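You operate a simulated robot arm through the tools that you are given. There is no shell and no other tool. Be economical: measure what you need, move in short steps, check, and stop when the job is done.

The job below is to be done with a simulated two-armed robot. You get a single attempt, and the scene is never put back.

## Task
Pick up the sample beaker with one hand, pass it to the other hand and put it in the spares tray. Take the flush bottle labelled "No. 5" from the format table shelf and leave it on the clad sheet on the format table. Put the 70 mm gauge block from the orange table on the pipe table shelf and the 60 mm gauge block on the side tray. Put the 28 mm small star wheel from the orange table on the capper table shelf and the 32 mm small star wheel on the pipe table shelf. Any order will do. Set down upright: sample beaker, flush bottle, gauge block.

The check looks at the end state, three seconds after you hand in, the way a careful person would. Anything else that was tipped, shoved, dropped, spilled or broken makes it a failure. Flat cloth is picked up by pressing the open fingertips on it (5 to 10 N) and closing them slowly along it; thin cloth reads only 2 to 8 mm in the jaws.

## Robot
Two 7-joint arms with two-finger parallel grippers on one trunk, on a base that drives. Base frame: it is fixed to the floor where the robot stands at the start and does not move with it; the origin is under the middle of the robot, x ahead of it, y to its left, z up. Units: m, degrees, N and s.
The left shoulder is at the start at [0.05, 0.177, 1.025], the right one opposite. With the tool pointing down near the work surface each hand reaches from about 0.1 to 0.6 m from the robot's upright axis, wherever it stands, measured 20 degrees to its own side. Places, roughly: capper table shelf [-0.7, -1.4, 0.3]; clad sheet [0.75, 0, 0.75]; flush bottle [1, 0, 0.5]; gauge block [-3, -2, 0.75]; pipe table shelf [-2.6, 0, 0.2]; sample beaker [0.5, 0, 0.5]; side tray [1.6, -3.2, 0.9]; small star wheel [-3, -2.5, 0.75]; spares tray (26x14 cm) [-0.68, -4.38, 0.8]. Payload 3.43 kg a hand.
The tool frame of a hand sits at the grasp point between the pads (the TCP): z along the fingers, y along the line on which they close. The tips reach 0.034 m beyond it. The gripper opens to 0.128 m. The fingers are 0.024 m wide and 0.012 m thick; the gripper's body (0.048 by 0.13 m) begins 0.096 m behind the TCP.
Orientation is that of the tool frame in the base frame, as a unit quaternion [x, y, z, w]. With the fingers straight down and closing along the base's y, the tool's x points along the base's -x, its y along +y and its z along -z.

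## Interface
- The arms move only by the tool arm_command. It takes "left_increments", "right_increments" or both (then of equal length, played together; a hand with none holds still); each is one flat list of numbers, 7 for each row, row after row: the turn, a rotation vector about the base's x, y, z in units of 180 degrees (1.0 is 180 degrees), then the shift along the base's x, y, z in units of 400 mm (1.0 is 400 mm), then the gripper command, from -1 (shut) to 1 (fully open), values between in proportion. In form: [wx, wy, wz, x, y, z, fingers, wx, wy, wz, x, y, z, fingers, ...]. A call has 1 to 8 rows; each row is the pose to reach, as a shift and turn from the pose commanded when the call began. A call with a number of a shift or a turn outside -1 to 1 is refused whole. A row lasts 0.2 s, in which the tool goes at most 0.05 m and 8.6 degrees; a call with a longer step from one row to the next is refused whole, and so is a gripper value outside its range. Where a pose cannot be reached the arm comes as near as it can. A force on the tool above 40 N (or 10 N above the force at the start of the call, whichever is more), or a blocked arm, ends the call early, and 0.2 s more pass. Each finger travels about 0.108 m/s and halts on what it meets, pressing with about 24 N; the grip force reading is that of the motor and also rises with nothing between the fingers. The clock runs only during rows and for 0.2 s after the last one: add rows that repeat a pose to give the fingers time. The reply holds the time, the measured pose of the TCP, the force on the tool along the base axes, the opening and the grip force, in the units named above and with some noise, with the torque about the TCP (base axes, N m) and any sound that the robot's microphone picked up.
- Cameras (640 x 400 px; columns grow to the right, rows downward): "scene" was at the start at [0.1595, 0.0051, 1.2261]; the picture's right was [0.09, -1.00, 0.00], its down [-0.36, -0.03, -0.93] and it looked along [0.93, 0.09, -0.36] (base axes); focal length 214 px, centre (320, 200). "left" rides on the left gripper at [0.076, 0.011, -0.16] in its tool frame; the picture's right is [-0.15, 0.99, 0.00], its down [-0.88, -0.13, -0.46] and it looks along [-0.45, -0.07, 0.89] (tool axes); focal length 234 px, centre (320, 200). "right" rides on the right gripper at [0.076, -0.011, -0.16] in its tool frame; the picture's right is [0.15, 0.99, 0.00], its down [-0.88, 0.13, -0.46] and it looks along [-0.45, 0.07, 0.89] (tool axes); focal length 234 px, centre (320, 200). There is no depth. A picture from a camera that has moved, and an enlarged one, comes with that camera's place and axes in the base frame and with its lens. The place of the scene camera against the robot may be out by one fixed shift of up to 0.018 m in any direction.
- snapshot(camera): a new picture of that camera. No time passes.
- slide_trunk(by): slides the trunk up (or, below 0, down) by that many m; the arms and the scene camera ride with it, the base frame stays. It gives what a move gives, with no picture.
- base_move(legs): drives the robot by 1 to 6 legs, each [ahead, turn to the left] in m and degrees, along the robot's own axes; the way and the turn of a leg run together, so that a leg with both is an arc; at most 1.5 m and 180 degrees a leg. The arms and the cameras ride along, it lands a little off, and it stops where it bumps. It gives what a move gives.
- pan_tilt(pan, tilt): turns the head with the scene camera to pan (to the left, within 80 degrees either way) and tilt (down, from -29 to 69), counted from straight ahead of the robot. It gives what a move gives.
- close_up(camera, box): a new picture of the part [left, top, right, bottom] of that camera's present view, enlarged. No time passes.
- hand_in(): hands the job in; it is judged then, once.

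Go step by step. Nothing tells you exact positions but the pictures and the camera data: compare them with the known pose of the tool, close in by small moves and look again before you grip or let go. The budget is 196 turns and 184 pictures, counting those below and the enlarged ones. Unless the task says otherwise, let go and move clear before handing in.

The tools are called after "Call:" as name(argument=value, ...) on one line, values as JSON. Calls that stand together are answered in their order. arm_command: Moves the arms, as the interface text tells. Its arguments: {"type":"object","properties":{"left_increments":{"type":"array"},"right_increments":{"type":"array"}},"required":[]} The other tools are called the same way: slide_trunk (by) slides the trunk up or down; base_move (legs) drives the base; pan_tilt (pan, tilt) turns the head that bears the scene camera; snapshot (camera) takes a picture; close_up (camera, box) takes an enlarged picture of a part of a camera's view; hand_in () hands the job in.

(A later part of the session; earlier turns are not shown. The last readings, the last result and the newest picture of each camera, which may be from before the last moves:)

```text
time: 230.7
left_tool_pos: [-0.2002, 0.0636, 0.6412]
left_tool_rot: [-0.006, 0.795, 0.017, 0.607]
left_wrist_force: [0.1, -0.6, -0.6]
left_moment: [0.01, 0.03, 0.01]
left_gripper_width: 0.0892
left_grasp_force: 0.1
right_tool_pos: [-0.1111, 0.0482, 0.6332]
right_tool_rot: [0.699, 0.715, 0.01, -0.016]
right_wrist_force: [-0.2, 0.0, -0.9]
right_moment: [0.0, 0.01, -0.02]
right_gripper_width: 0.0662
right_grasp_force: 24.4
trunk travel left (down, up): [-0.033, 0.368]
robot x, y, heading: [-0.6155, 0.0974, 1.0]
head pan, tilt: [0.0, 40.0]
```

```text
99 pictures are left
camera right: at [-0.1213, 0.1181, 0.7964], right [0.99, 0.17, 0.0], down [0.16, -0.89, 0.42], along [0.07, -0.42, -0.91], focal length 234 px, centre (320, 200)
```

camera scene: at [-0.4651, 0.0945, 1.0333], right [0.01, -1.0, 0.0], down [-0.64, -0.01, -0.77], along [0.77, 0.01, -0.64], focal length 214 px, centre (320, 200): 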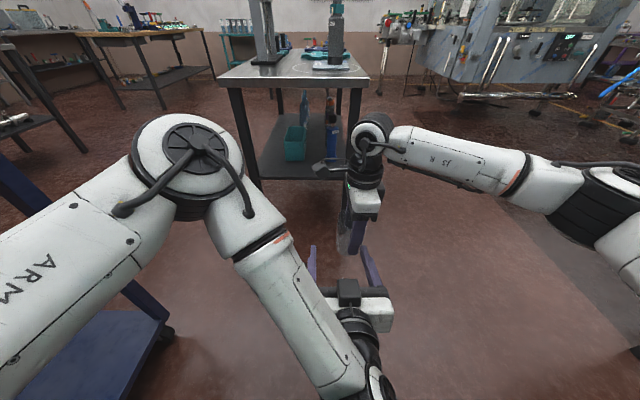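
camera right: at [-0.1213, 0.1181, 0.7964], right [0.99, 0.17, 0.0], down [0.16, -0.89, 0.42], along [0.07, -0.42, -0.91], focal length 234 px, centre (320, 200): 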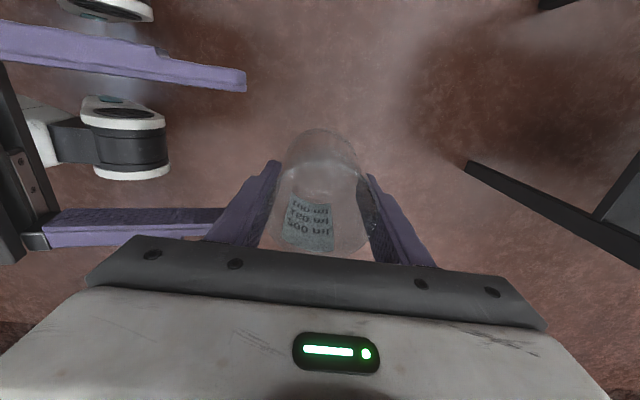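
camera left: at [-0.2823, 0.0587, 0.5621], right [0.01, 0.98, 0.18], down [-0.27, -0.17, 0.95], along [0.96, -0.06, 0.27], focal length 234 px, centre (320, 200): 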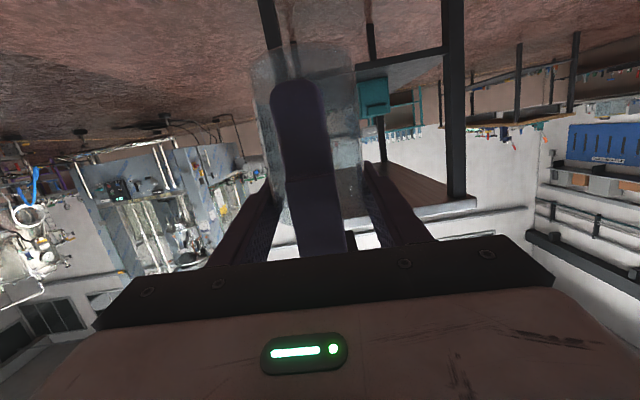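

Call:
arm_command(right_increments=[0, 0, 0, 0.05, 0, 0.08, -0.5, 0, 0, 0, 0.1, 0, 0.17, -0.5, 0, 0, 0, 0.1, 0, 0.27, -0.5, 0, 0, 0, 0.1, -0.02, 0.36, -0.5])

Call:
arm_command(right_increments=[0, 0, 0, -0.02, -0.08, 0, -0.5, 0, 0, 0, -0.06, -0.16, 0, -0.5, 0, 0, 0, -0.12, -0.24, 0, -0.5, 0, 0, 0, -0.18, -0.32, 0, -0.5])

Call:
arm_command(left_increments=[0, 0.045, 0, 0, 0.05, 0.1, 0.4, 0, 0.09, 0, 0, 0.1, 0.2, 0.4, 0, 0.135, 0, 0, 0.15, 0.3, 0.4, 0, 0.18, 0, 0, 0.2, 0.4, 0.4, 0, 0.225, 0, 0, 0.25, 0.5, 0.4, 0, 0.27, 0, 0, 0.3, 0.6, 0.4, 0, 0.315, 0, 0, 0.35, 0.7, 0.4, 0, 0.36, 0, 0, 0.4, 0.75, 0.4])

Call:
snapshot(camera="scene")

```text
time: 231.7
left_tool_pos: [-0.2003, 0.0633, 0.6412]
left_tool_rot: [-0.006, 0.795, 0.017, 0.606]
left_wrist_force: [-0.4, -0.2, -0.3]
left_moment: [-0.01, -0.01, 0.02]
left_gripper_width: 0.0897
left_grasp_force: 0.1
right_tool_pos: [-0.0707, 0.0399, 0.7806]
right_tool_rot: [0.697, 0.716, 0.011, -0.017]
right_wrist_force: [0.2, -0.3, -1.1]
right_moment: [0.01, -0.02, 0.02]
right_gripper_width: 0.0659
right_grasp_force: 23.7
trunk travel left (down, up): [-0.033, 0.368]
robot x, y, heading: [-0.6186, 0.0994, 0.5]
head pan, tilt: [0.0, 40.0]
```

```text
time: 232.7
left_tool_pos: [-0.2008, 0.0616, 0.6414]
left_tool_rot: [-0.005, 0.796, 0.016, 0.606]
left_wrist_force: [-0.4, 0.3, 0.5]
left_moment: [-0.02, 0.01, -0.04]
left_gripper_width: 0.0896
left_grasp_force: 0.1
right_tool_pos: [-0.1399, -0.0879, 0.7783]
right_tool_rot: [0.698, 0.716, 0.01, -0.017]
right_wrist_force: [0.9, 0.1, 0.6]
right_moment: [-0.04, 0.0, -0.03]
right_gripper_width: 0.0655
right_grasp_force: 24.0
trunk travel left (down, up): [-0.033, 0.368]
robot x, y, heading: [-0.6192, 0.0955, 0.8]
head pan, tilt: [0.0, 40.0]
```

```text
time: 234.5
left_tool_pos: [-0.2, 0.2249, 0.9423]
left_tool_rot: [0.006, 0.996, 0.016, 0.085]
left_wrist_force: [-0.2, -0.1, 0.4]
left_moment: [-0.03, 0.0, 0.01]
left_gripper_width: 0.0897
left_grasp_force: 0.0
right_tool_pos: [-0.1419, -0.0865, 0.7793]
right_tool_rot: [0.698, 0.716, 0.01, -0.017]
right_wrist_force: [-0.7, -0.2, -0.8]
right_moment: [-0.02, -0.06, -0.01]
right_gripper_width: 0.0656
right_grasp_force: 23.8
trunk travel left (down, up): [-0.033, 0.368]
robot x, y, heading: [-0.6164, 0.0995, 0.6]
head pan, tilt: [0.0, 40.0]
```

```text
98 pictures are left
camera scene: at [-0.4656, 0.0946, 1.0335], right [0.01, -1.0, 0.0], down [-0.64, -0.01, -0.77], along [0.77, 0.01, -0.64], focal length 214 px, centre (320, 200)
```

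scene: 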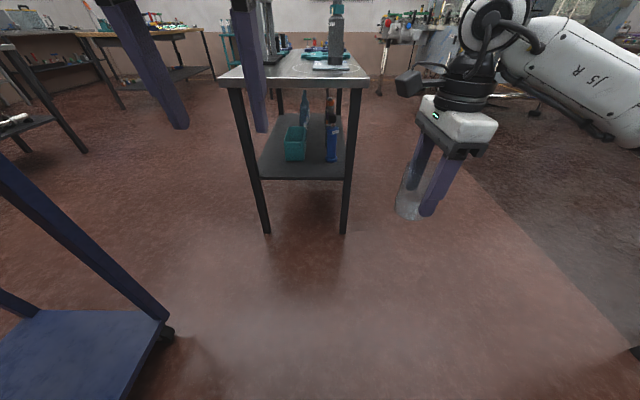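

The right hand holds the beaker and the left is folded. I drive to the open floor and survey the way to the spares tray.

Call:
base_move(legs=[[0, -46], [1.4, 0], [0, -45]])

Call:
pan_tilt(pan=0, tilt=15)

Call:
snapshot(camera="scene")

Call:
pan_tilt(pan=-50, tilt=20)

Call:
snapshot(camera="scene")

```text
time: 245.7
left_tool_pos: [0.5197, -1.3157, 0.9423]
left_tool_rot: [0.705, 0.703, -0.049, 0.073]
left_wrist_force: [0.0, 0.3, 0.2]
left_moment: [0.0, -0.01, -0.02]
left_gripper_width: 0.0894
left_grasp_force: 0.0
right_tool_pos: [0.2099, -1.376, 0.778]
right_tool_rot: [1.0, 0.014, 0.019, -0.004]
right_wrist_force: [0.6, 0.4, -0.9]
right_moment: [0.0, -0.02, 0.03]
right_gripper_width: 0.065
right_grasp_force: 23.4
trunk travel left (down, up): [-0.033, 0.368]
robot x, y, heading: [0.3885, -0.8977, -89.0]
head pan, tilt: [0.0, 40.0]
```

```text
time: 246.6
left_tool_pos: [0.5205, -1.3161, 0.9417]
left_tool_rot: [0.707, 0.702, -0.048, 0.072]
left_wrist_force: [0.6, 0.0, 0.1]
left_moment: [-0.01, 0.03, 0.0]
left_gripper_width: 0.0897
left_grasp_force: 0.0
right_tool_pos: [0.2098, -1.376, 0.7784]
right_tool_rot: [1.0, 0.014, 0.02, -0.006]
right_wrist_force: [-0.4, 0.1, -1.0]
right_moment: [0.01, 0.0, 0.02]
right_gripper_width: 0.0652
right_grasp_force: 23.7
trunk travel left (down, up): [-0.033, 0.368]
robot x, y, heading: [0.3916, -0.8995, -89.2]
head pan, tilt: [0.0, 15.0]
```

```text
97 pictures are left
camera scene: at [0.3907, -1.0659, 1.073], right [-1.0, -0.02, 0.0], down [0.0, 0.26, -0.97], along [0.02, -0.97, -0.26], focal length 214 px, centre (320, 200)
```

scene: 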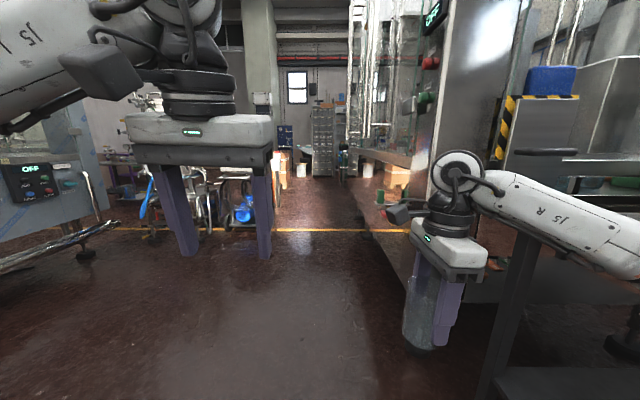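

```text
time: 247.8
left_tool_pos: [0.5212, -1.3159, 0.9413]
left_tool_rot: [0.706, 0.703, -0.049, 0.073]
left_wrist_force: [0.3, 0.4, 0.1]
left_moment: [-0.04, 0.01, -0.03]
left_gripper_width: 0.0895
left_grasp_force: 0.1
right_tool_pos: [0.2091, -1.3753, 0.7806]
right_tool_rot: [1.0, 0.014, 0.019, -0.003]
right_wrist_force: [0.3, 0.7, -0.6]
right_moment: [-0.01, -0.01, 0.03]
right_gripper_width: 0.0652
right_grasp_force: 23.8
trunk travel left (down, up): [-0.033, 0.368]
robot x, y, heading: [0.3886, -0.899, -89.2]
head pan, tilt: [-50.0, 20.0]
```

```text
96 pictures are left
camera scene: at [0.3189, -1.0336, 1.0649], right [-0.66, 0.76, 0.0], down [0.26, 0.22, -0.94], along [-0.71, -0.62, -0.34], focal length 214 px, centre (320, 200)
```

scene: 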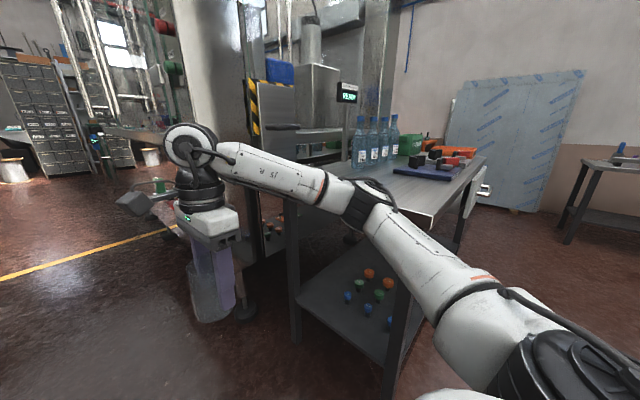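

Call:
base_move(legs=[[0, 20], [0.9, 0], [0, -20.8], [0.7, 0]])

Call:
pan_tilt(pan=0, tilt=20)

Call:
snapshot(camera="scene")

Call:
pan_tilt(pan=-60, tilt=15)

Call:
snapshot(camera="scene")

Call:
pan_tilt(pan=60, tilt=15)

Call:
snapshot(camera="scene")

```text
time: 258.1
left_tool_pos: [0.8491, -2.8375, 0.9418]
left_tool_rot: [0.705, 0.704, -0.049, 0.072]
left_wrist_force: [-0.9, -0.4, -0.4]
left_moment: [0.01, -0.01, 0.01]
left_gripper_width: 0.0897
left_grasp_force: 0.1
right_tool_pos: [0.5391, -2.8977, 0.7792]
right_tool_rot: [1.0, 0.014, 0.019, -0.005]
right_wrist_force: [-0.3, -0.3, -0.4]
right_moment: [0.03, 0.05, -0.02]
right_gripper_width: 0.0649
right_grasp_force: 24.1
trunk travel left (down, up): [-0.033, 0.368]
robot x, y, heading: [0.7196, -2.4207, -89.4]
head pan, tilt: [-50.0, 20.0]
```

```text
time: 259.2
left_tool_pos: [0.8498, -2.8382, 0.9422]
left_tool_rot: [0.706, 0.703, -0.048, 0.073]
left_wrist_force: [-0.4, -0.6, 0.1]
left_moment: [-0.01, 0.0, -0.01]
left_gripper_width: 0.0897
left_grasp_force: 0.2
right_tool_pos: [0.5386, -2.8982, 0.7785]
right_tool_rot: [1.0, 0.014, 0.019, -0.005]
right_wrist_force: [-0.1, 0.6, -1.2]
right_moment: [0.0, 0.05, -0.01]
right_gripper_width: 0.0646
right_grasp_force: 23.6
trunk travel left (down, up): [-0.033, 0.368]
robot x, y, heading: [0.7168, -2.4206, -89.1]
head pan, tilt: [0.0, 20.0]
```

```text
95 pictures are left
camera scene: at [0.7199, -2.5877, 1.0649], right [-1.0, -0.01, 0.0], down [-0.01, 0.34, -0.94], along [0.01, -0.94, -0.34], focal length 214 px, centre (320, 200)
```

scene: 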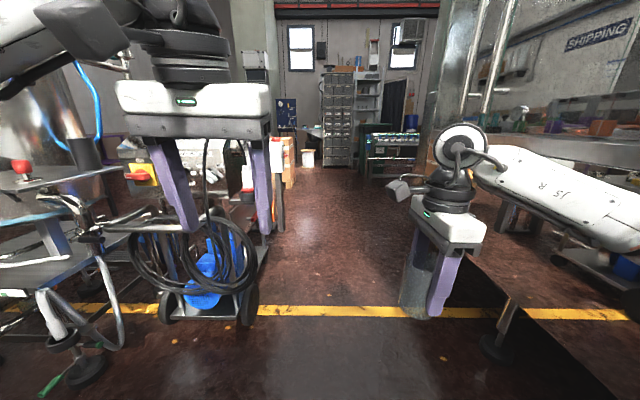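

```text
time: 260.5
left_tool_pos: [0.85, -2.8381, 0.9428]
left_tool_rot: [0.706, 0.703, -0.048, 0.072]
left_wrist_force: [0.4, 0.0, 1.3]
left_moment: [0.01, -0.02, 0.02]
left_gripper_width: 0.0894
left_grasp_force: 0.1
right_tool_pos: [0.539, -2.8978, 0.7802]
right_tool_rot: [1.0, 0.014, 0.02, -0.004]
right_wrist_force: [0.2, 0.7, -0.2]
right_moment: [0.02, -0.01, -0.01]
right_gripper_width: 0.0648
right_grasp_force: 23.8
trunk travel left (down, up): [-0.033, 0.368]
robot x, y, heading: [0.7179, -2.4214, -89.1]
head pan, tilt: [-60.0, 15.0]
```

```text
94 pictures are left
camera scene: at [0.6384, -2.5426, 1.073], right [-0.51, 0.86, 0.0], down [0.22, 0.13, -0.97], along [-0.83, -0.5, -0.26], focal length 214 px, centre (320, 200)
```

scene: 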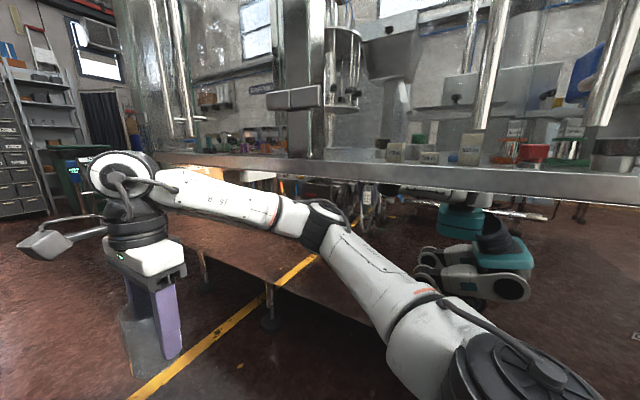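

```text
time: 262.5
left_tool_pos: [0.8496, -2.8375, 0.9413]
left_tool_rot: [0.706, 0.703, -0.048, 0.072]
left_wrist_force: [-0.8, -0.5, -0.8]
left_moment: [0.02, -0.03, -0.01]
left_gripper_width: 0.0899
left_grasp_force: 0.0
right_tool_pos: [0.5389, -2.898, 0.7797]
right_tool_rot: [1.0, 0.014, 0.019, -0.004]
right_wrist_force: [-1.6, 0.3, -0.5]
right_moment: [-0.01, 0.01, 0.0]
right_gripper_width: 0.0648
right_grasp_force: 24.3
trunk travel left (down, up): [-0.033, 0.368]
robot x, y, heading: [0.7222, -2.4168, -89.0]
head pan, tilt: [60.0, 15.0]
```

```text
93 pictures are left
camera scene: at [0.8001, -2.54, 1.073], right [-0.49, -0.87, 0.0], down [-0.23, 0.13, -0.97], along [0.84, -0.47, -0.26], focal length 214 px, centre (320, 200)
```

scene: 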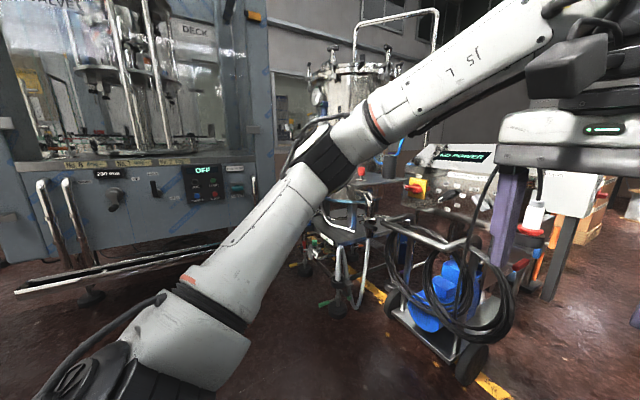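

Call:
base_move(legs=[[0, -9], [0.9, 0]])

Call:
pan_tilt(pan=-45, tilt=20)

Call:
snapshot(camera="scene")

Call:
pan_tilt(pan=5, tilt=20)

Call:
snapshot(camera="scene")

```text
time: 268.0
left_tool_pos: [0.681, -3.7516, 0.9426]
left_tool_rot: [0.749, 0.657, -0.053, 0.07]
left_wrist_force: [0.0, 0.3, 0.1]
left_moment: [0.0, 0.01, -0.01]
left_gripper_width: 0.0894
left_grasp_force: 0.1
right_tool_pos: [0.3664, -3.7717, 0.7809]
right_tool_rot: [0.999, -0.048, 0.02, -0.004]
right_wrist_force: [-0.4, -0.8, -0.3]
right_moment: [-0.01, 0.02, -0.01]
right_gripper_width: 0.0646
right_grasp_force: 24.0
trunk travel left (down, up): [-0.033, 0.368]
robot x, y, heading: [0.6056, -3.3243, -96.2]
head pan, tilt: [60.0, 15.0]
```

```text
time: 269.8
left_tool_pos: [0.6816, -3.7509, 0.9417]
left_tool_rot: [0.749, 0.656, -0.053, 0.069]
left_wrist_force: [0.3, 0.3, 0.4]
left_moment: [-0.02, 0.01, 0.0]
left_gripper_width: 0.0896
left_grasp_force: 0.1
right_tool_pos: [0.3661, -3.7724, 0.7789]
right_tool_rot: [0.999, -0.048, 0.019, -0.004]
right_wrist_force: [0.2, -0.3, -1.2]
right_moment: [0.0, 0.01, 0.03]
right_gripper_width: 0.0646
right_grasp_force: 23.8
trunk travel left (down, up): [-0.033, 0.368]
robot x, y, heading: [0.6065, -3.3217, -96.4]
head pan, tilt: [-45.0, 20.0]
```

```text
92 pictures are left
camera scene: at [0.5223, -3.4527, 1.0649], right [-0.63, 0.78, 0.0], down [0.27, 0.21, -0.94], along [-0.73, -0.59, -0.34], focal length 214 px, centre (320, 200)
```

scene: 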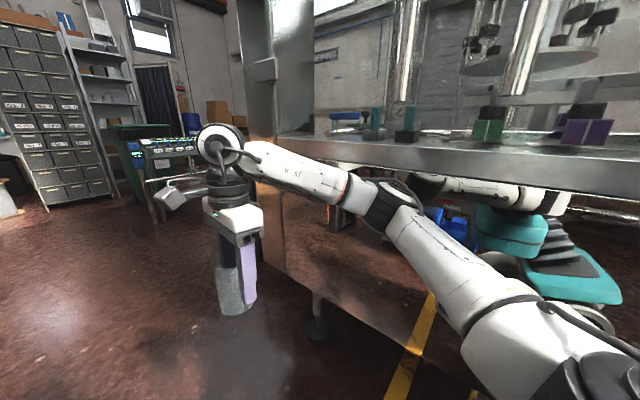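

```text
time: 271.0
left_tool_pos: [0.6813, -3.7514, 0.9425]
left_tool_rot: [0.749, 0.657, -0.052, 0.07]
left_wrist_force: [-0.6, 0.2, 0.0]
left_moment: [0.01, 0.0, 0.0]
left_gripper_width: 0.0896
left_grasp_force: 0.1
right_tool_pos: [0.3667, -3.7724, 0.7788]
right_tool_rot: [0.999, -0.048, 0.019, -0.004]
right_wrist_force: [-0.2, 0.3, -0.4]
right_moment: [0.01, 0.03, 0.02]
right_gripper_width: 0.0642
right_grasp_force: 24.5
trunk travel left (down, up): [-0.033, 0.368]
robot x, y, heading: [0.6036, -3.3233, -96.6]
head pan, tilt: [5.0, 20.0]
```

```text
91 pictures are left
camera scene: at [0.5927, -3.4876, 1.0649], right [-1.0, 0.02, 0.0], down [0.01, 0.34, -0.94], along [-0.02, -0.94, -0.34], focal length 214 px, centre (320, 200)
```

scene: 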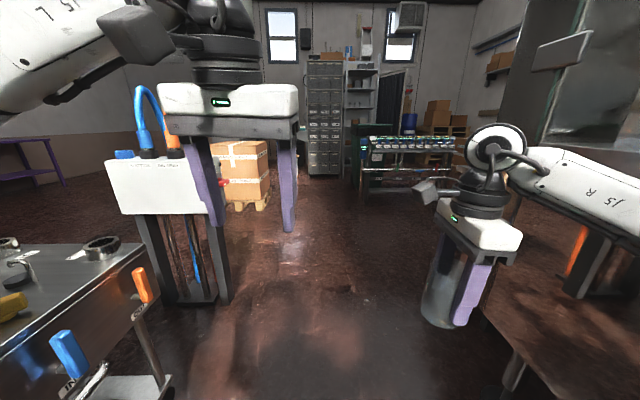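

Call:
base_move(legs=[[0.6, 0]])

Call:
pan_tilt(pan=-60, tilt=20)

Call:
snapshot(camera="scene")

Call:
pan_tilt(pan=60, tilt=25)

Call:
snapshot(camera="scene")

```text
time: 274.5
left_tool_pos: [0.6144, -4.3446, 0.9436]
left_tool_rot: [0.752, 0.653, -0.059, 0.066]
left_wrist_force: [0.4, -0.1, 1.0]
left_moment: [-0.01, 0.03, -0.02]
left_gripper_width: 0.0896
left_grasp_force: 0.1
right_tool_pos: [0.3024, -4.3661, 0.7879]
right_tool_rot: [0.999, -0.048, 0.013, 0.003]
right_wrist_force: [0.6, -0.3, -1.0]
right_moment: [0.0, 0.02, -0.01]
right_gripper_width: 0.0642
right_grasp_force: 23.9
trunk travel left (down, up): [-0.033, 0.368]
robot x, y, heading: [0.539, -3.9149, -96.9]
head pan, tilt: [5.0, 20.0]
stopped in leg 1: the robot was blocked; the commanded pose is now the measured one
```

```text
time: 275.8
left_tool_pos: [0.6158, -4.3465, 0.9437]
left_tool_rot: [0.752, 0.653, -0.06, 0.066]
left_wrist_force: [-0.6, -0.2, 0.0]
left_moment: [0.01, 0.0, 0.04]
left_gripper_width: 0.0896
left_grasp_force: 0.0
right_tool_pos: [0.3016, -4.3644, 0.7864]
right_tool_rot: [0.999, -0.05, 0.012, 0.001]
right_wrist_force: [0.1, 0.4, -0.3]
right_moment: [0.02, 0.01, 0.0]
right_gripper_width: 0.0643
right_grasp_force: 23.9
trunk travel left (down, up): [-0.033, 0.368]
robot x, y, heading: [0.5379, -3.9193, -97.0]
head pan, tilt: [-60.0, 20.0]
```

```text
90 pictures are left
camera scene: at [0.4526, -4.0249, 1.0667], right [-0.39, 0.92, 0.0], down [0.3, 0.13, -0.94], along [-0.87, -0.37, -0.33], focal length 214 px, centre (320, 200)
```

scene: 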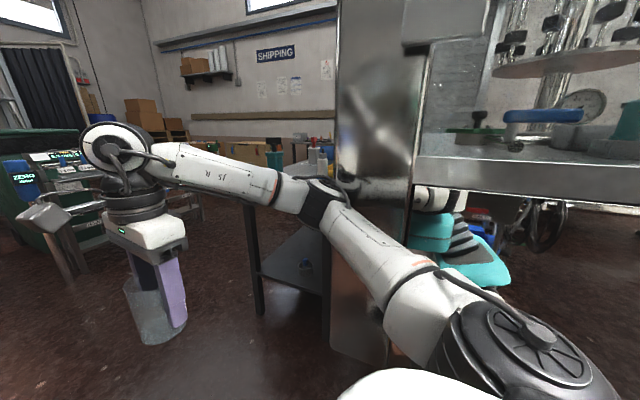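

```text
time: 277.8
left_tool_pos: [0.6163, -4.3473, 0.9436]
left_tool_rot: [0.751, 0.654, -0.061, 0.066]
left_wrist_force: [-0.4, -0.2, -0.3]
left_moment: [-0.02, -0.02, 0.0]
left_gripper_width: 0.0894
left_grasp_force: 0.1
right_tool_pos: [0.3021, -4.3651, 0.7872]
right_tool_rot: [0.999, -0.05, 0.012, 0.001]
right_wrist_force: [0.7, 0.3, 0.0]
right_moment: [-0.02, -0.01, 0.02]
right_gripper_width: 0.0642
right_grasp_force: 24.5
trunk travel left (down, up): [-0.033, 0.368]
robot x, y, heading: [0.536, -3.9166, -96.9]
head pan, tilt: [60.0, 25.0]
```

```text
89 pictures are left
camera scene: at [0.6116, -4.0441, 1.0566], right [-0.6, -0.8, 0.01], down [-0.35, 0.25, -0.9], along [0.72, -0.55, -0.43], focal length 214 px, centre (320, 200)
```

scene: 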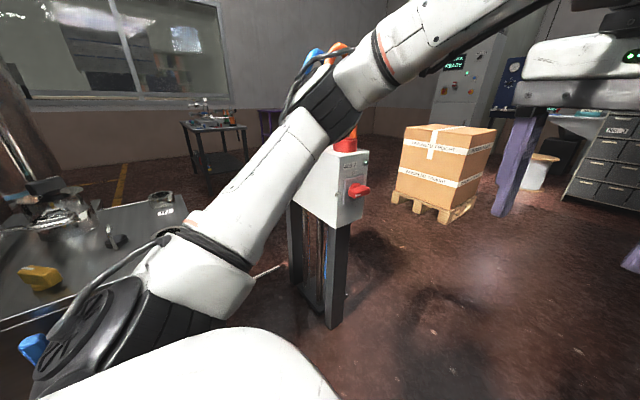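

Something stopped the base. I look down in front before choosing another way.

Call:
pan_tilt(pan=0, tilt=60)

Call:
snapshot(camera="scene")

Call:
pan_tilt(pan=75, tilt=50)

Call:
snapshot(camera="scene")

Call:
pan_tilt(pan=-75, tilt=50)

Call:
snapshot(camera="scene")

```text
time: 279.1
left_tool_pos: [0.6162, -4.346, 0.9437]
left_tool_rot: [0.752, 0.653, -0.06, 0.066]
left_wrist_force: [-0.2, 0.3, -0.2]
left_moment: [-0.02, -0.02, 0.03]
left_gripper_width: 0.0898
left_grasp_force: 0.0
right_tool_pos: [0.3022, -4.3646, 0.7863]
right_tool_rot: [0.999, -0.049, 0.013, 0.0]
right_wrist_force: [0.2, 1.1, -0.3]
right_moment: [-0.02, -0.03, 0.0]
right_gripper_width: 0.0642
right_grasp_force: 23.8
trunk travel left (down, up): [-0.033, 0.368]
robot x, y, heading: [0.5428, -3.9177, -97.2]
head pan, tilt: [0.0, 60.0]
```

```text
88 pictures are left
camera scene: at [0.5293, -4.0553, 1.0076], right [-0.99, 0.12, 0.01], down [0.1, 0.86, -0.51], along [-0.07, -0.5, -0.86], focal length 214 px, centre (320, 200)
```

scene: 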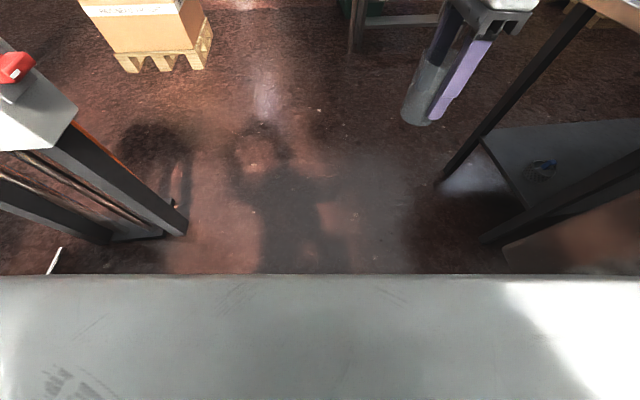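

```text
time: 280.6
left_tool_pos: [0.6157, -4.3487, 0.9438]
left_tool_rot: [0.752, 0.653, -0.06, 0.066]
left_wrist_force: [0.3, -0.2, 0.3]
left_moment: [0.02, 0.01, 0.01]
left_gripper_width: 0.0897
left_grasp_force: 0.0
right_tool_pos: [0.3022, -4.3648, 0.7859]
right_tool_rot: [0.999, -0.048, 0.012, 0.001]
right_wrist_force: [-0.4, 0.6, -0.7]
right_moment: [-0.01, 0.03, -0.01]
right_gripper_width: 0.0644
right_grasp_force: 24.1
trunk travel left (down, up): [-0.033, 0.368]
robot x, y, heading: [0.5402, -3.9168, -97.2]
head pan, tilt: [75.0, 50.0]
```

```text
87 pictures are left
camera scene: at [0.6088, -4.0181, 1.0189], right [-0.37, -0.93, 0.01], down [-0.72, 0.28, -0.63], along [0.59, -0.24, -0.77], focal length 214 px, centre (320, 200)
```

scene: 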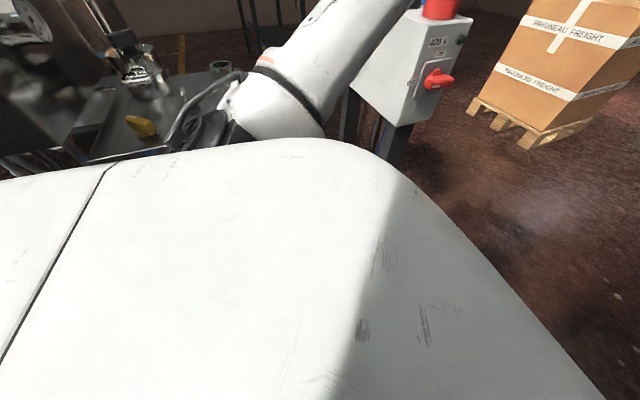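

```text
time: 283.0
left_tool_pos: [0.615, -4.3479, 0.9449]
left_tool_rot: [0.751, 0.654, -0.06, 0.067]
left_wrist_force: [-1.2, -0.4, 0.4]
left_moment: [-0.01, -0.03, -0.03]
left_gripper_width: 0.0896
left_grasp_force: 0.1
right_tool_pos: [0.3018, -4.3659, 0.7859]
right_tool_rot: [0.999, -0.049, 0.012, 0.0]
right_wrist_force: [1.2, 0.5, -0.7]
right_moment: [0.01, 0.01, 0.0]
right_gripper_width: 0.0643
right_grasp_force: 24.6
trunk travel left (down, up): [-0.033, 0.368]
robot x, y, heading: [0.5402, -3.9231, -97.2]
head pan, tilt: [-75.0, 50.0]
```

```text
86 pictures are left
camera scene: at [0.461, -4.0004, 1.0207], right [-0.14, 0.99, 0.0], down [0.75, 0.1, -0.65], along [-0.65, -0.09, -0.76], focal length 214 px, centre (320, 200)
```

scene: 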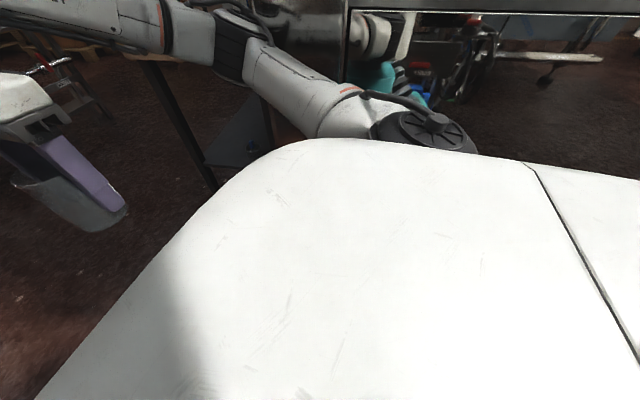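

The left arm is against the "400 V" box on the left. I back off, and stretch the left arm forward so its elbow comes in.

Call:
base_move(legs=[[-0.2, 0]])

Call:
arm_command(left_increments=[0, 0, 0, -0.02, -0.1, 0, 0.4, 0, 0, 0, -0.04, -0.2, 0, 0.4, 0, 0, 0, -0.06, -0.3, 0, 0.4, 0, 0, 0, -0.1, -0.36, 0, 0.4])

Call:
pan_tilt(pan=60, tilt=30)

Call:
snapshot(camera="scene")

```text
time: 284.6
left_tool_pos: [0.6308, -4.1493, 0.9428]
left_tool_rot: [0.753, 0.653, -0.053, 0.068]
left_wrist_force: [-0.3, 0.6, -0.5]
left_moment: [-0.02, 0.0, 0.0]
left_gripper_width: 0.0895
left_grasp_force: 0.1
right_tool_pos: [0.317, -4.1689, 0.7802]
right_tool_rot: [0.999, -0.051, 0.018, -0.001]
right_wrist_force: [0.2, 0.1, 0.3]
right_moment: [-0.02, 0.04, 0.01]
right_gripper_width: 0.0642
right_grasp_force: 24.2
trunk travel left (down, up): [-0.033, 0.368]
robot x, y, heading: [0.562, -3.7172, -96.9]
head pan, tilt: [-75.0, 50.0]
```

```text
time: 285.6
left_tool_pos: [0.5917, -4.2961, 0.9419]
left_tool_rot: [0.753, 0.652, -0.053, 0.069]
left_wrist_force: [0.2, 0.7, 0.5]
left_moment: [-0.04, 0.05, -0.02]
left_gripper_width: 0.0896
left_grasp_force: 0.0
right_tool_pos: [0.3172, -4.1682, 0.7808]
right_tool_rot: [0.998, -0.051, 0.019, -0.002]
right_wrist_force: [1.0, 0.8, -0.2]
right_moment: [-0.01, 0.0, -0.01]
right_gripper_width: 0.0645
right_grasp_force: 23.7
trunk travel left (down, up): [-0.033, 0.368]
robot x, y, heading: [0.5617, -3.7201, -97.1]
head pan, tilt: [-75.0, 50.0]
```

```text
time: 287.7
left_tool_pos: [0.5901, -4.2946, 0.9424]
left_tool_rot: [0.753, 0.652, -0.054, 0.068]
left_wrist_force: [-0.3, -0.1, -0.8]
left_moment: [0.01, -0.03, 0.01]
left_gripper_width: 0.0896
left_grasp_force: 0.0
right_tool_pos: [0.3173, -4.168, 0.781]
right_tool_rot: [0.999, -0.052, 0.018, -0.002]
right_wrist_force: [0.6, -0.4, -1.9]
right_moment: [-0.02, 0.02, 0.0]
right_gripper_width: 0.064
right_grasp_force: 23.8
trunk travel left (down, up): [-0.033, 0.368]
robot x, y, heading: [0.562, -3.7214, -96.9]
head pan, tilt: [60.0, 30.0]
```

```text
85 pictures are left
camera scene: at [0.6246, -3.8476, 1.0488], right [-0.6, -0.8, 0.0], down [-0.4, 0.3, -0.87], along [0.69, -0.52, -0.5], focal length 214 px, centre (320, 200)
```

scene: 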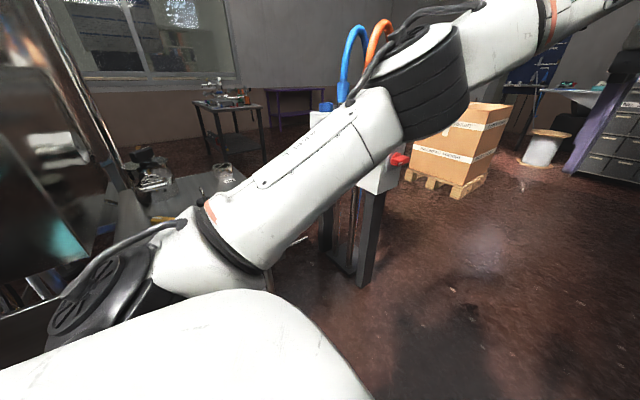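

Call:
base_move(legs=[[0, -3], [0.95, 0]])

Call:
pan_tilt(pan=-75, tilt=25)

Call:
snapshot(camera="scene")

```text
time: 289.6
left_tool_pos: [0.5552, -4.3608, 0.9447]
left_tool_rot: [0.77, 0.632, -0.06, 0.066]
left_wrist_force: [-0.3, -0.1, 0.4]
left_moment: [0.03, 0.04, 0.02]
left_gripper_width: 0.0896
left_grasp_force: 0.0
right_tool_pos: [0.2844, -4.2188, 0.7843]
right_tool_rot: [0.996, -0.084, 0.016, -0.002]
right_wrist_force: [-0.7, 0.7, 0.1]
right_moment: [0.0, 0.02, 0.01]
right_gripper_width: 0.0645
right_grasp_force: 24.4
trunk travel left (down, up): [-0.033, 0.368]
robot x, y, heading: [0.5559, -3.7877, -100.4]
head pan, tilt: [60.0, 30.0]
stopped in leg 2: the robot was blocked; the commanded pose is now the measured one
```

```text
time: 291.7
left_tool_pos: [0.5551, -4.3591, 0.9454]
left_tool_rot: [0.769, 0.633, -0.061, 0.067]
left_wrist_force: [-0.2, 0.9, 0.4]
left_moment: [-0.02, 0.0, 0.0]
left_gripper_width: 0.0895
left_grasp_force: 0.1
right_tool_pos: [0.2849, -4.218, 0.7834]
right_tool_rot: [0.996, -0.083, 0.016, -0.001]
right_wrist_force: [0.1, 0.2, -0.4]
right_moment: [0.01, 0.01, 0.03]
right_gripper_width: 0.0645
right_grasp_force: 24.3
trunk travel left (down, up): [-0.033, 0.368]
robot x, y, heading: [0.5535, -3.7876, -100.3]
head pan, tilt: [-75.0, 25.0]
```

```text
84 pictures are left
camera scene: at [0.4548, -3.8628, 1.0584], right [-0.08, 1.0, -0.01], down [0.41, 0.03, -0.91], along [-0.91, -0.08, -0.41], focal length 214 px, centre (320, 200)
```

scene: 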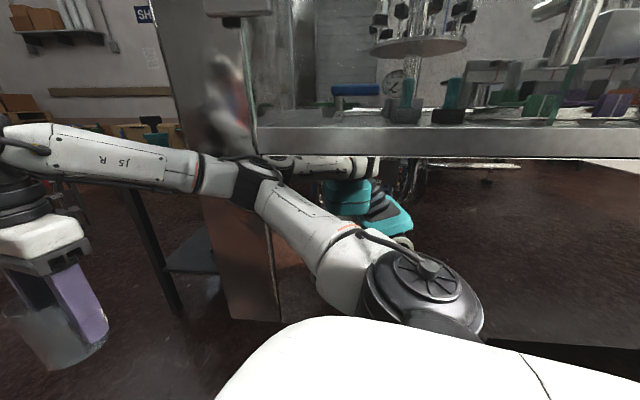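

Now the right elbow touches the steel panel on the right. I back off and stretch the right arm forward too.

Call:
base_move(legs=[[-0.12, 0]])

Call:
arm_command(right_increments=[0, 0, 0, 0.0, -0.1, 0, -0.5, 0, 0, 0, 0.02, -0.2, 0, -0.5, 0, 0, 0, 0.05, -0.3, 0, -0.5, 0, 0, 0, 0.1, -0.33, 0, -0.5])

Call:
snapshot(camera="scene")

```text
time: 293.0
left_tool_pos: [0.5695, -4.2466, 0.94]
left_tool_rot: [0.77, 0.632, -0.055, 0.067]
left_wrist_force: [-0.3, 0.2, 0.4]
left_moment: [0.0, 0.03, 0.01]
left_gripper_width: 0.0897
left_grasp_force: 0.0
right_tool_pos: [0.3006, -4.1041, 0.7768]
right_tool_rot: [0.996, -0.084, 0.021, -0.007]
right_wrist_force: [-0.1, -0.5, 0.0]
right_moment: [0.01, 0.0, 0.04]
right_gripper_width: 0.064
right_grasp_force: 23.9
trunk travel left (down, up): [-0.033, 0.368]
robot x, y, heading: [0.5789, -3.6718, -100.3]
head pan, tilt: [-75.0, 25.0]
```

```text
time: 294.0
left_tool_pos: [0.5707, -4.2455, 0.9409]
left_tool_rot: [0.77, 0.632, -0.055, 0.068]
left_wrist_force: [0.0, 0.3, 0.2]
left_moment: [0.05, -0.02, -0.02]
left_gripper_width: 0.0895
left_grasp_force: 0.0
right_tool_pos: [0.3416, -4.235, 0.7765]
right_tool_rot: [0.996, -0.084, 0.021, -0.006]
right_wrist_force: [0.5, -0.1, -0.2]
right_moment: [0.0, 0.0, 0.01]
right_gripper_width: 0.0642
right_grasp_force: 23.8
trunk travel left (down, up): [-0.033, 0.368]
robot x, y, heading: [0.5791, -3.6708, -100.3]
head pan, tilt: [-75.0, 25.0]
```

```text
83 pictures are left
camera scene: at [0.4689, -3.7509, 1.0568], right [-0.08, 1.0, 0.0], down [0.42, 0.03, -0.91], along [-0.9, -0.07, -0.42], focal length 214 px, centre (320, 200)
```

scene: 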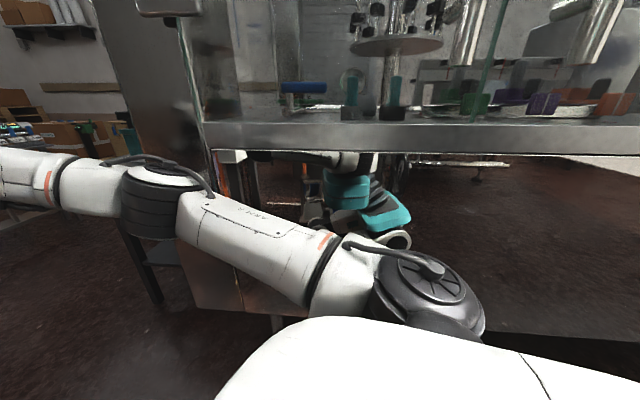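

Call:
base_move(legs=[[0, 6], [0.9, 0]])

Call:
pan_tilt(pan=-60, tilt=25)

Call:
snapshot(camera="scene")

```text
time: 299.2
left_tool_pos: [0.5623, -5.1432, 0.9416]
left_tool_rot: [0.736, 0.671, -0.053, 0.069]
left_wrist_force: [0.8, 0.7, 0.2]
left_moment: [-0.01, 0.02, 0.0]
left_gripper_width: 0.0895
left_grasp_force: 0.1
right_tool_pos: [0.3326, -5.1554, 0.7769]
right_tool_rot: [0.999, -0.031, 0.021, -0.007]
right_wrist_force: [-0.2, 0.1, -0.4]
right_moment: [0.02, 0.03, 0.01]
right_gripper_width: 0.0642
right_grasp_force: 23.9
trunk travel left (down, up): [-0.033, 0.368]
robot x, y, heading: [0.5056, -4.5707, -94.3]
head pan, tilt: [-75.0, 25.0]
```

```text
time: 300.0
left_tool_pos: [0.5611, -5.1431, 0.9414]
left_tool_rot: [0.736, 0.671, -0.052, 0.07]
left_wrist_force: [-0.1, 0.0, 0.5]
left_moment: [0.01, 0.01, 0.02]
left_gripper_width: 0.0896
left_grasp_force: 0.0
right_tool_pos: [0.3323, -5.1554, 0.7763]
right_tool_rot: [0.999, -0.032, 0.02, -0.007]
right_wrist_force: [-0.8, 0.9, -1.0]
right_moment: [0.02, 0.04, -0.02]
right_gripper_width: 0.0644
right_grasp_force: 24.1
trunk travel left (down, up): [-0.033, 0.368]
robot x, y, heading: [0.5074, -4.5682, -94.3]
head pan, tilt: [-60.0, 25.0]
```

```text
82 pictures are left
camera scene: at [0.4162, -4.683, 1.0568], right [-0.43, 0.9, 0.0], down [0.38, 0.18, -0.91], along [-0.82, -0.39, -0.42], focal length 214 px, centre (320, 200)
```

scene: 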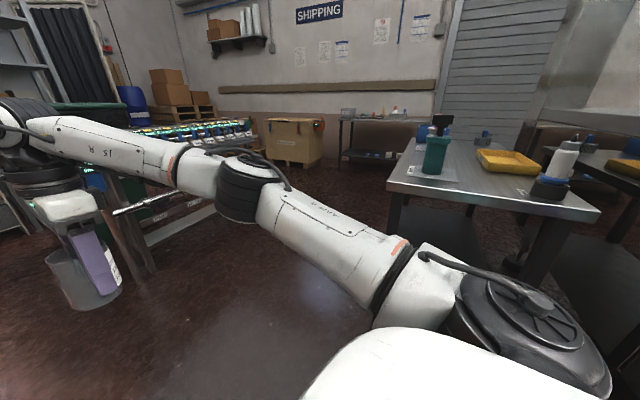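

Call:
close_up(camera="scene", box=[360, 100, 640, 275])

```text
2.29 times, centred on (500, 188) of scene
camera zoom: at [0.4162, -4.683, 1.0568], right [-0.43, 0.9, 0.0], down [0.38, 0.18, -0.91], along [-0.82, -0.39, -0.42], focal length 490 px, centre (-91, 229)
```

zoom: 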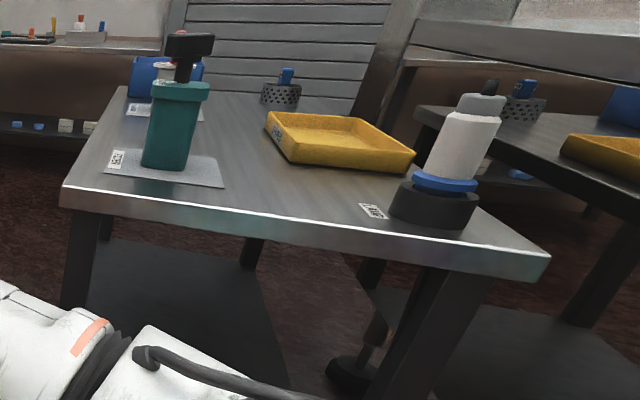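

The yellow tray on this table (centre about [-0.64, -4.40]) is the spares tray. I'll raise the trunk and go round to the table's south side.

Call:
slide_trunk(by=0.27)

Call:
base_move(legs=[[0.78, 0], [0, -86], [1.28, 0]])

Call:
pan_tilt(pan=-70, tilt=30)

Call:
snapshot(camera="scene")

```text
time: 302.8
left_tool_pos: [0.561, -5.1434, 1.2108]
left_tool_rot: [0.736, 0.672, -0.052, 0.07]
left_wrist_force: [1.1, 0.2, 0.2]
left_moment: [-0.01, 0.01, -0.02]
left_gripper_width: 0.0899
left_grasp_force: 0.0
right_tool_pos: [0.3305, -5.156, 1.0465]
right_tool_rot: [0.999, -0.031, 0.02, -0.007]
right_wrist_force: [0.2, -0.2, -1.1]
right_moment: [-0.03, 0.01, -0.01]
right_gripper_width: 0.0645
right_grasp_force: 24.0
trunk travel left (down, up): [-0.303, 0.098]
robot x, y, heading: [0.5062, -4.5714, -94.5]
head pan, tilt: [-60.0, 25.0]
```

```text
time: 316.8
left_tool_pos: [-1.3952, -5.4517, 1.21]
left_tool_rot: [0.996, -0.021, -0.087, 0.015]
left_wrist_force: [0.0, -0.8, -0.2]
left_moment: [-0.03, 0.02, -0.02]
left_gripper_width: 0.0895
left_grasp_force: 0.0
right_tool_pos: [-1.4169, -5.2216, 1.0456]
right_tool_rot: [-0.702, 0.712, -0.019, -0.009]
right_wrist_force: [-0.1, 0.5, -1.5]
right_moment: [-0.01, 0.0, -0.03]
right_gripper_width: 0.0644
right_grasp_force: 23.5
trunk travel left (down, up): [-0.303, 0.098]
robot x, y, heading: [-0.8243, -5.3674, 178.7]
head pan, tilt: [-60.0, 25.0]
```

```text
time: 317.5
left_tool_pos: [-1.394, -5.45, 1.2105]
left_tool_rot: [0.996, -0.021, -0.086, 0.015]
left_wrist_force: [-0.1, 0.2, 0.8]
left_moment: [0.0, -0.01, 0.01]
left_gripper_width: 0.0895
left_grasp_force: 0.0
right_tool_pos: [-1.4194, -5.2216, 1.0463]
right_tool_rot: [-0.702, 0.712, -0.02, -0.009]
right_wrist_force: [0.2, 0.2, -1.1]
right_moment: [-0.02, 0.02, 0.01]
right_gripper_width: 0.0644
right_grasp_force: 24.0
trunk travel left (down, up): [-0.303, 0.098]
robot x, y, heading: [-0.824, -5.3655, 178.6]
head pan, tilt: [-70.0, 30.0]
```

```text
80 pictures are left
camera scene: at [-0.9265, -5.2849, 1.3189], right [0.95, 0.32, 0.0], down [0.16, -0.47, -0.87], along [-0.28, 0.82, -0.5], focal length 214 px, centre (320, 200)
```

scene: 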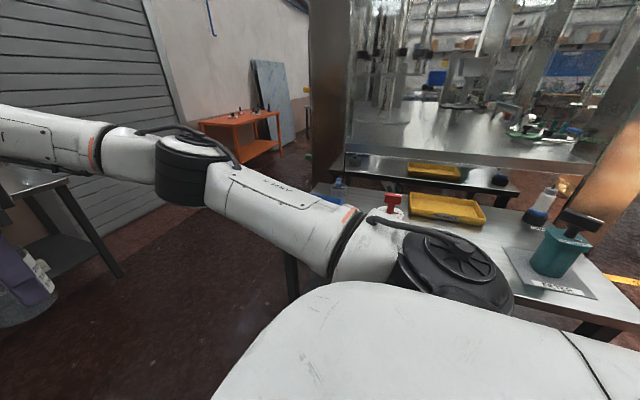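

Call:
base_move(legs=[[0, -88.6]])

Call:
pan_tilt(pan=0, tilt=40)

Call:
snapshot(camera="scene")

Call:
snapshot(camera="right")

```text
time: 321.6
left_tool_pos: [-0.9221, -4.8005, 1.2116]
left_tool_rot: [-0.698, 0.711, 0.071, 0.05]
left_wrist_force: [-0.1, -0.6, -0.2]
left_moment: [0.01, 0.03, -0.02]
left_gripper_width: 0.0896
left_grasp_force: 0.0
right_tool_pos: [-0.6929, -4.7721, 1.0474]
right_tool_rot: [-0.006, 1.0, -0.009, -0.02]
right_wrist_force: [-0.1, -0.4, -1.0]
right_moment: [-0.01, 0.0, 0.0]
right_gripper_width: 0.0645
right_grasp_force: 24.1
trunk travel left (down, up): [-0.303, 0.098]
robot x, y, heading: [-0.8287, -5.3694, 90.3]
head pan, tilt: [-70.0, 30.0]
```

```text
time: 323.1
left_tool_pos: [-0.9221, -4.8013, 1.2106]
left_tool_rot: [-0.699, 0.71, 0.071, 0.05]
left_wrist_force: [-0.5, -0.1, -0.4]
left_moment: [0.01, -0.03, 0.01]
left_gripper_width: 0.0893
left_grasp_force: 0.2
right_tool_pos: [-0.6937, -4.7705, 1.0467]
right_tool_rot: [-0.007, 1.0, -0.008, -0.02]
right_wrist_force: [0.5, -0.8, -0.8]
right_moment: [0.03, 0.02, -0.01]
right_gripper_width: 0.064
right_grasp_force: 24.0
trunk travel left (down, up): [-0.303, 0.098]
robot x, y, heading: [-0.8237, -5.3691, 90.2]
head pan, tilt: [0.0, 40.0]
```

```text
79 pictures are left
camera scene: at [-0.8275, -5.2174, 1.3035], right [1.0, 0.0, 0.0], down [0.0, -0.64, -0.77], along [0.0, 0.77, -0.64], focal length 214 px, centre (320, 200)
```

scene: 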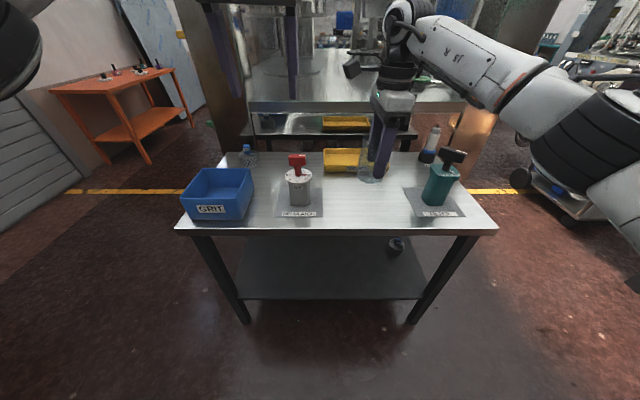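

```text
78 pictures are left
camera right: at [-0.7614, -4.7813, 1.2093], right [-0.16, 0.99, -0.01], down [0.9, 0.15, 0.42], along [0.41, 0.06, -0.91], focal length 234 px, centre (320, 200)
```

right: 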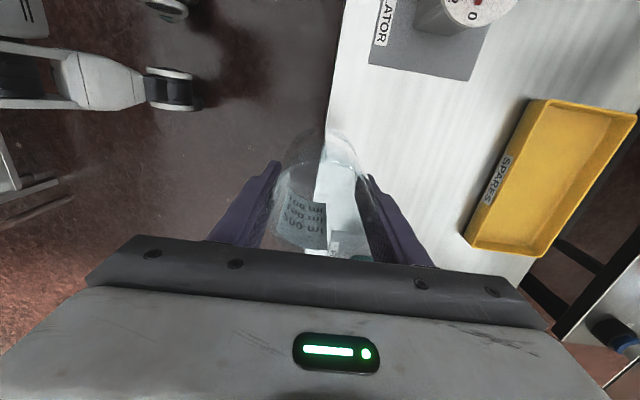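

The label reads "SPARES". I level the tool, drive closer and look again, minding the teal pump under the right elbow.

Call:
arm_command(right_increments=[0.005, -0.0127, 0, 0, 0, 0, -0.5])

Call:
base_move(legs=[[0.24, 0]])

Call:
snapshot(camera="right")

Call:
pan_tilt(pan=-30, tilt=40)

Call:
snapshot(camera="scene")

```text
time: 323.5
left_tool_pos: [-0.9232, -4.8012, 1.2108]
left_tool_rot: [-0.698, 0.711, 0.072, 0.05]
left_wrist_force: [0.5, -0.2, 1.1]
left_moment: [-0.01, -0.02, -0.01]
left_gripper_width: 0.0897
left_grasp_force: 0.0
right_tool_pos: [-0.6929, -4.7707, 1.0471]
right_tool_rot: [-0.006, 1.0, 0.001, 0.0]
right_wrist_force: [0.6, -0.1, -0.7]
right_moment: [0.02, -0.01, 0.01]
right_gripper_width: 0.0642
right_grasp_force: 23.9
trunk travel left (down, up): [-0.303, 0.098]
robot x, y, heading: [-0.8239, -5.3674, 89.9]
head pan, tilt: [0.0, 40.0]
```

```text
time: 325.2
left_tool_pos: [-0.9226, -4.5624, 1.211]
left_tool_rot: [-0.699, 0.71, 0.072, 0.049]
left_wrist_force: [-0.4, 0.7, 0.3]
left_moment: [-0.01, 0.01, 0.03]
left_gripper_width: 0.0897
left_grasp_force: 0.1
right_tool_pos: [-0.6943, -4.5324, 1.0458]
right_tool_rot: [-0.007, 1.0, -0.001, 0.0]
right_wrist_force: [-0.3, 1.0, 0.0]
right_moment: [-0.05, 0.03, -0.01]
right_gripper_width: 0.0641
right_grasp_force: 24.0
trunk travel left (down, up): [-0.303, 0.098]
robot x, y, heading: [-0.8219, -5.13, 90.0]
head pan, tilt: [0.0, 40.0]
```

```text
77 pictures are left
camera right: at [-0.7684, -4.5451, 1.2058], right [-0.16, 0.99, 0.0], down [0.88, 0.14, 0.46], along [0.45, 0.07, -0.89], focal length 234 px, centre (320, 200)
```

right: 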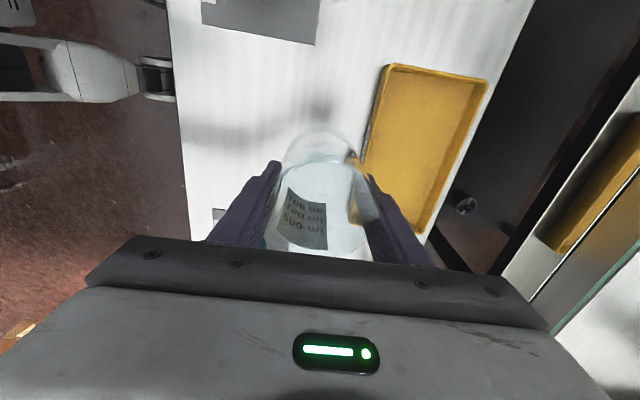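

```text
time: 326.2
left_tool_pos: [-0.923, -4.561, 1.2109]
left_tool_rot: [-0.699, 0.71, 0.071, 0.049]
left_wrist_force: [0.1, 0.0, -0.6]
left_moment: [0.01, 0.04, -0.06]
left_gripper_width: 0.0895
left_grasp_force: 0.1
right_tool_pos: [-0.694, -4.5333, 1.047]
right_tool_rot: [-0.006, 1.0, 0.0, 0.0]
right_wrist_force: [0.5, 0.1, -0.3]
right_moment: [-0.04, 0.01, 0.03]
right_gripper_width: 0.0642
right_grasp_force: 23.9
trunk travel left (down, up): [-0.303, 0.098]
robot x, y, heading: [-0.8299, -5.1282, 90.1]
head pan, tilt: [-30.0, 40.0]
```

```text
76 pictures are left
camera scene: at [-0.7852, -4.9905, 1.3035], right [0.87, -0.5, 0.0], down [-0.32, -0.56, -0.77], along [0.38, 0.66, -0.64], focal length 214 px, centre (320, 200)
```

scene: 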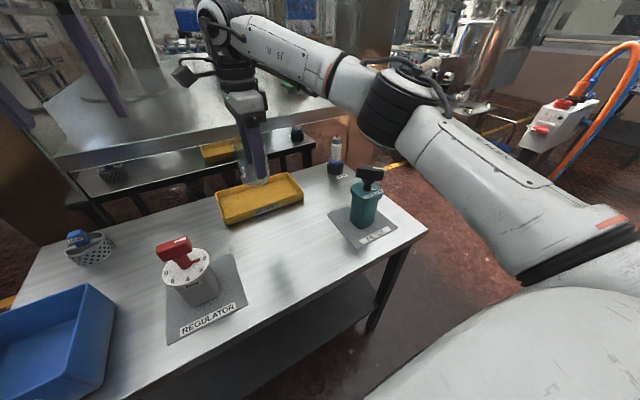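

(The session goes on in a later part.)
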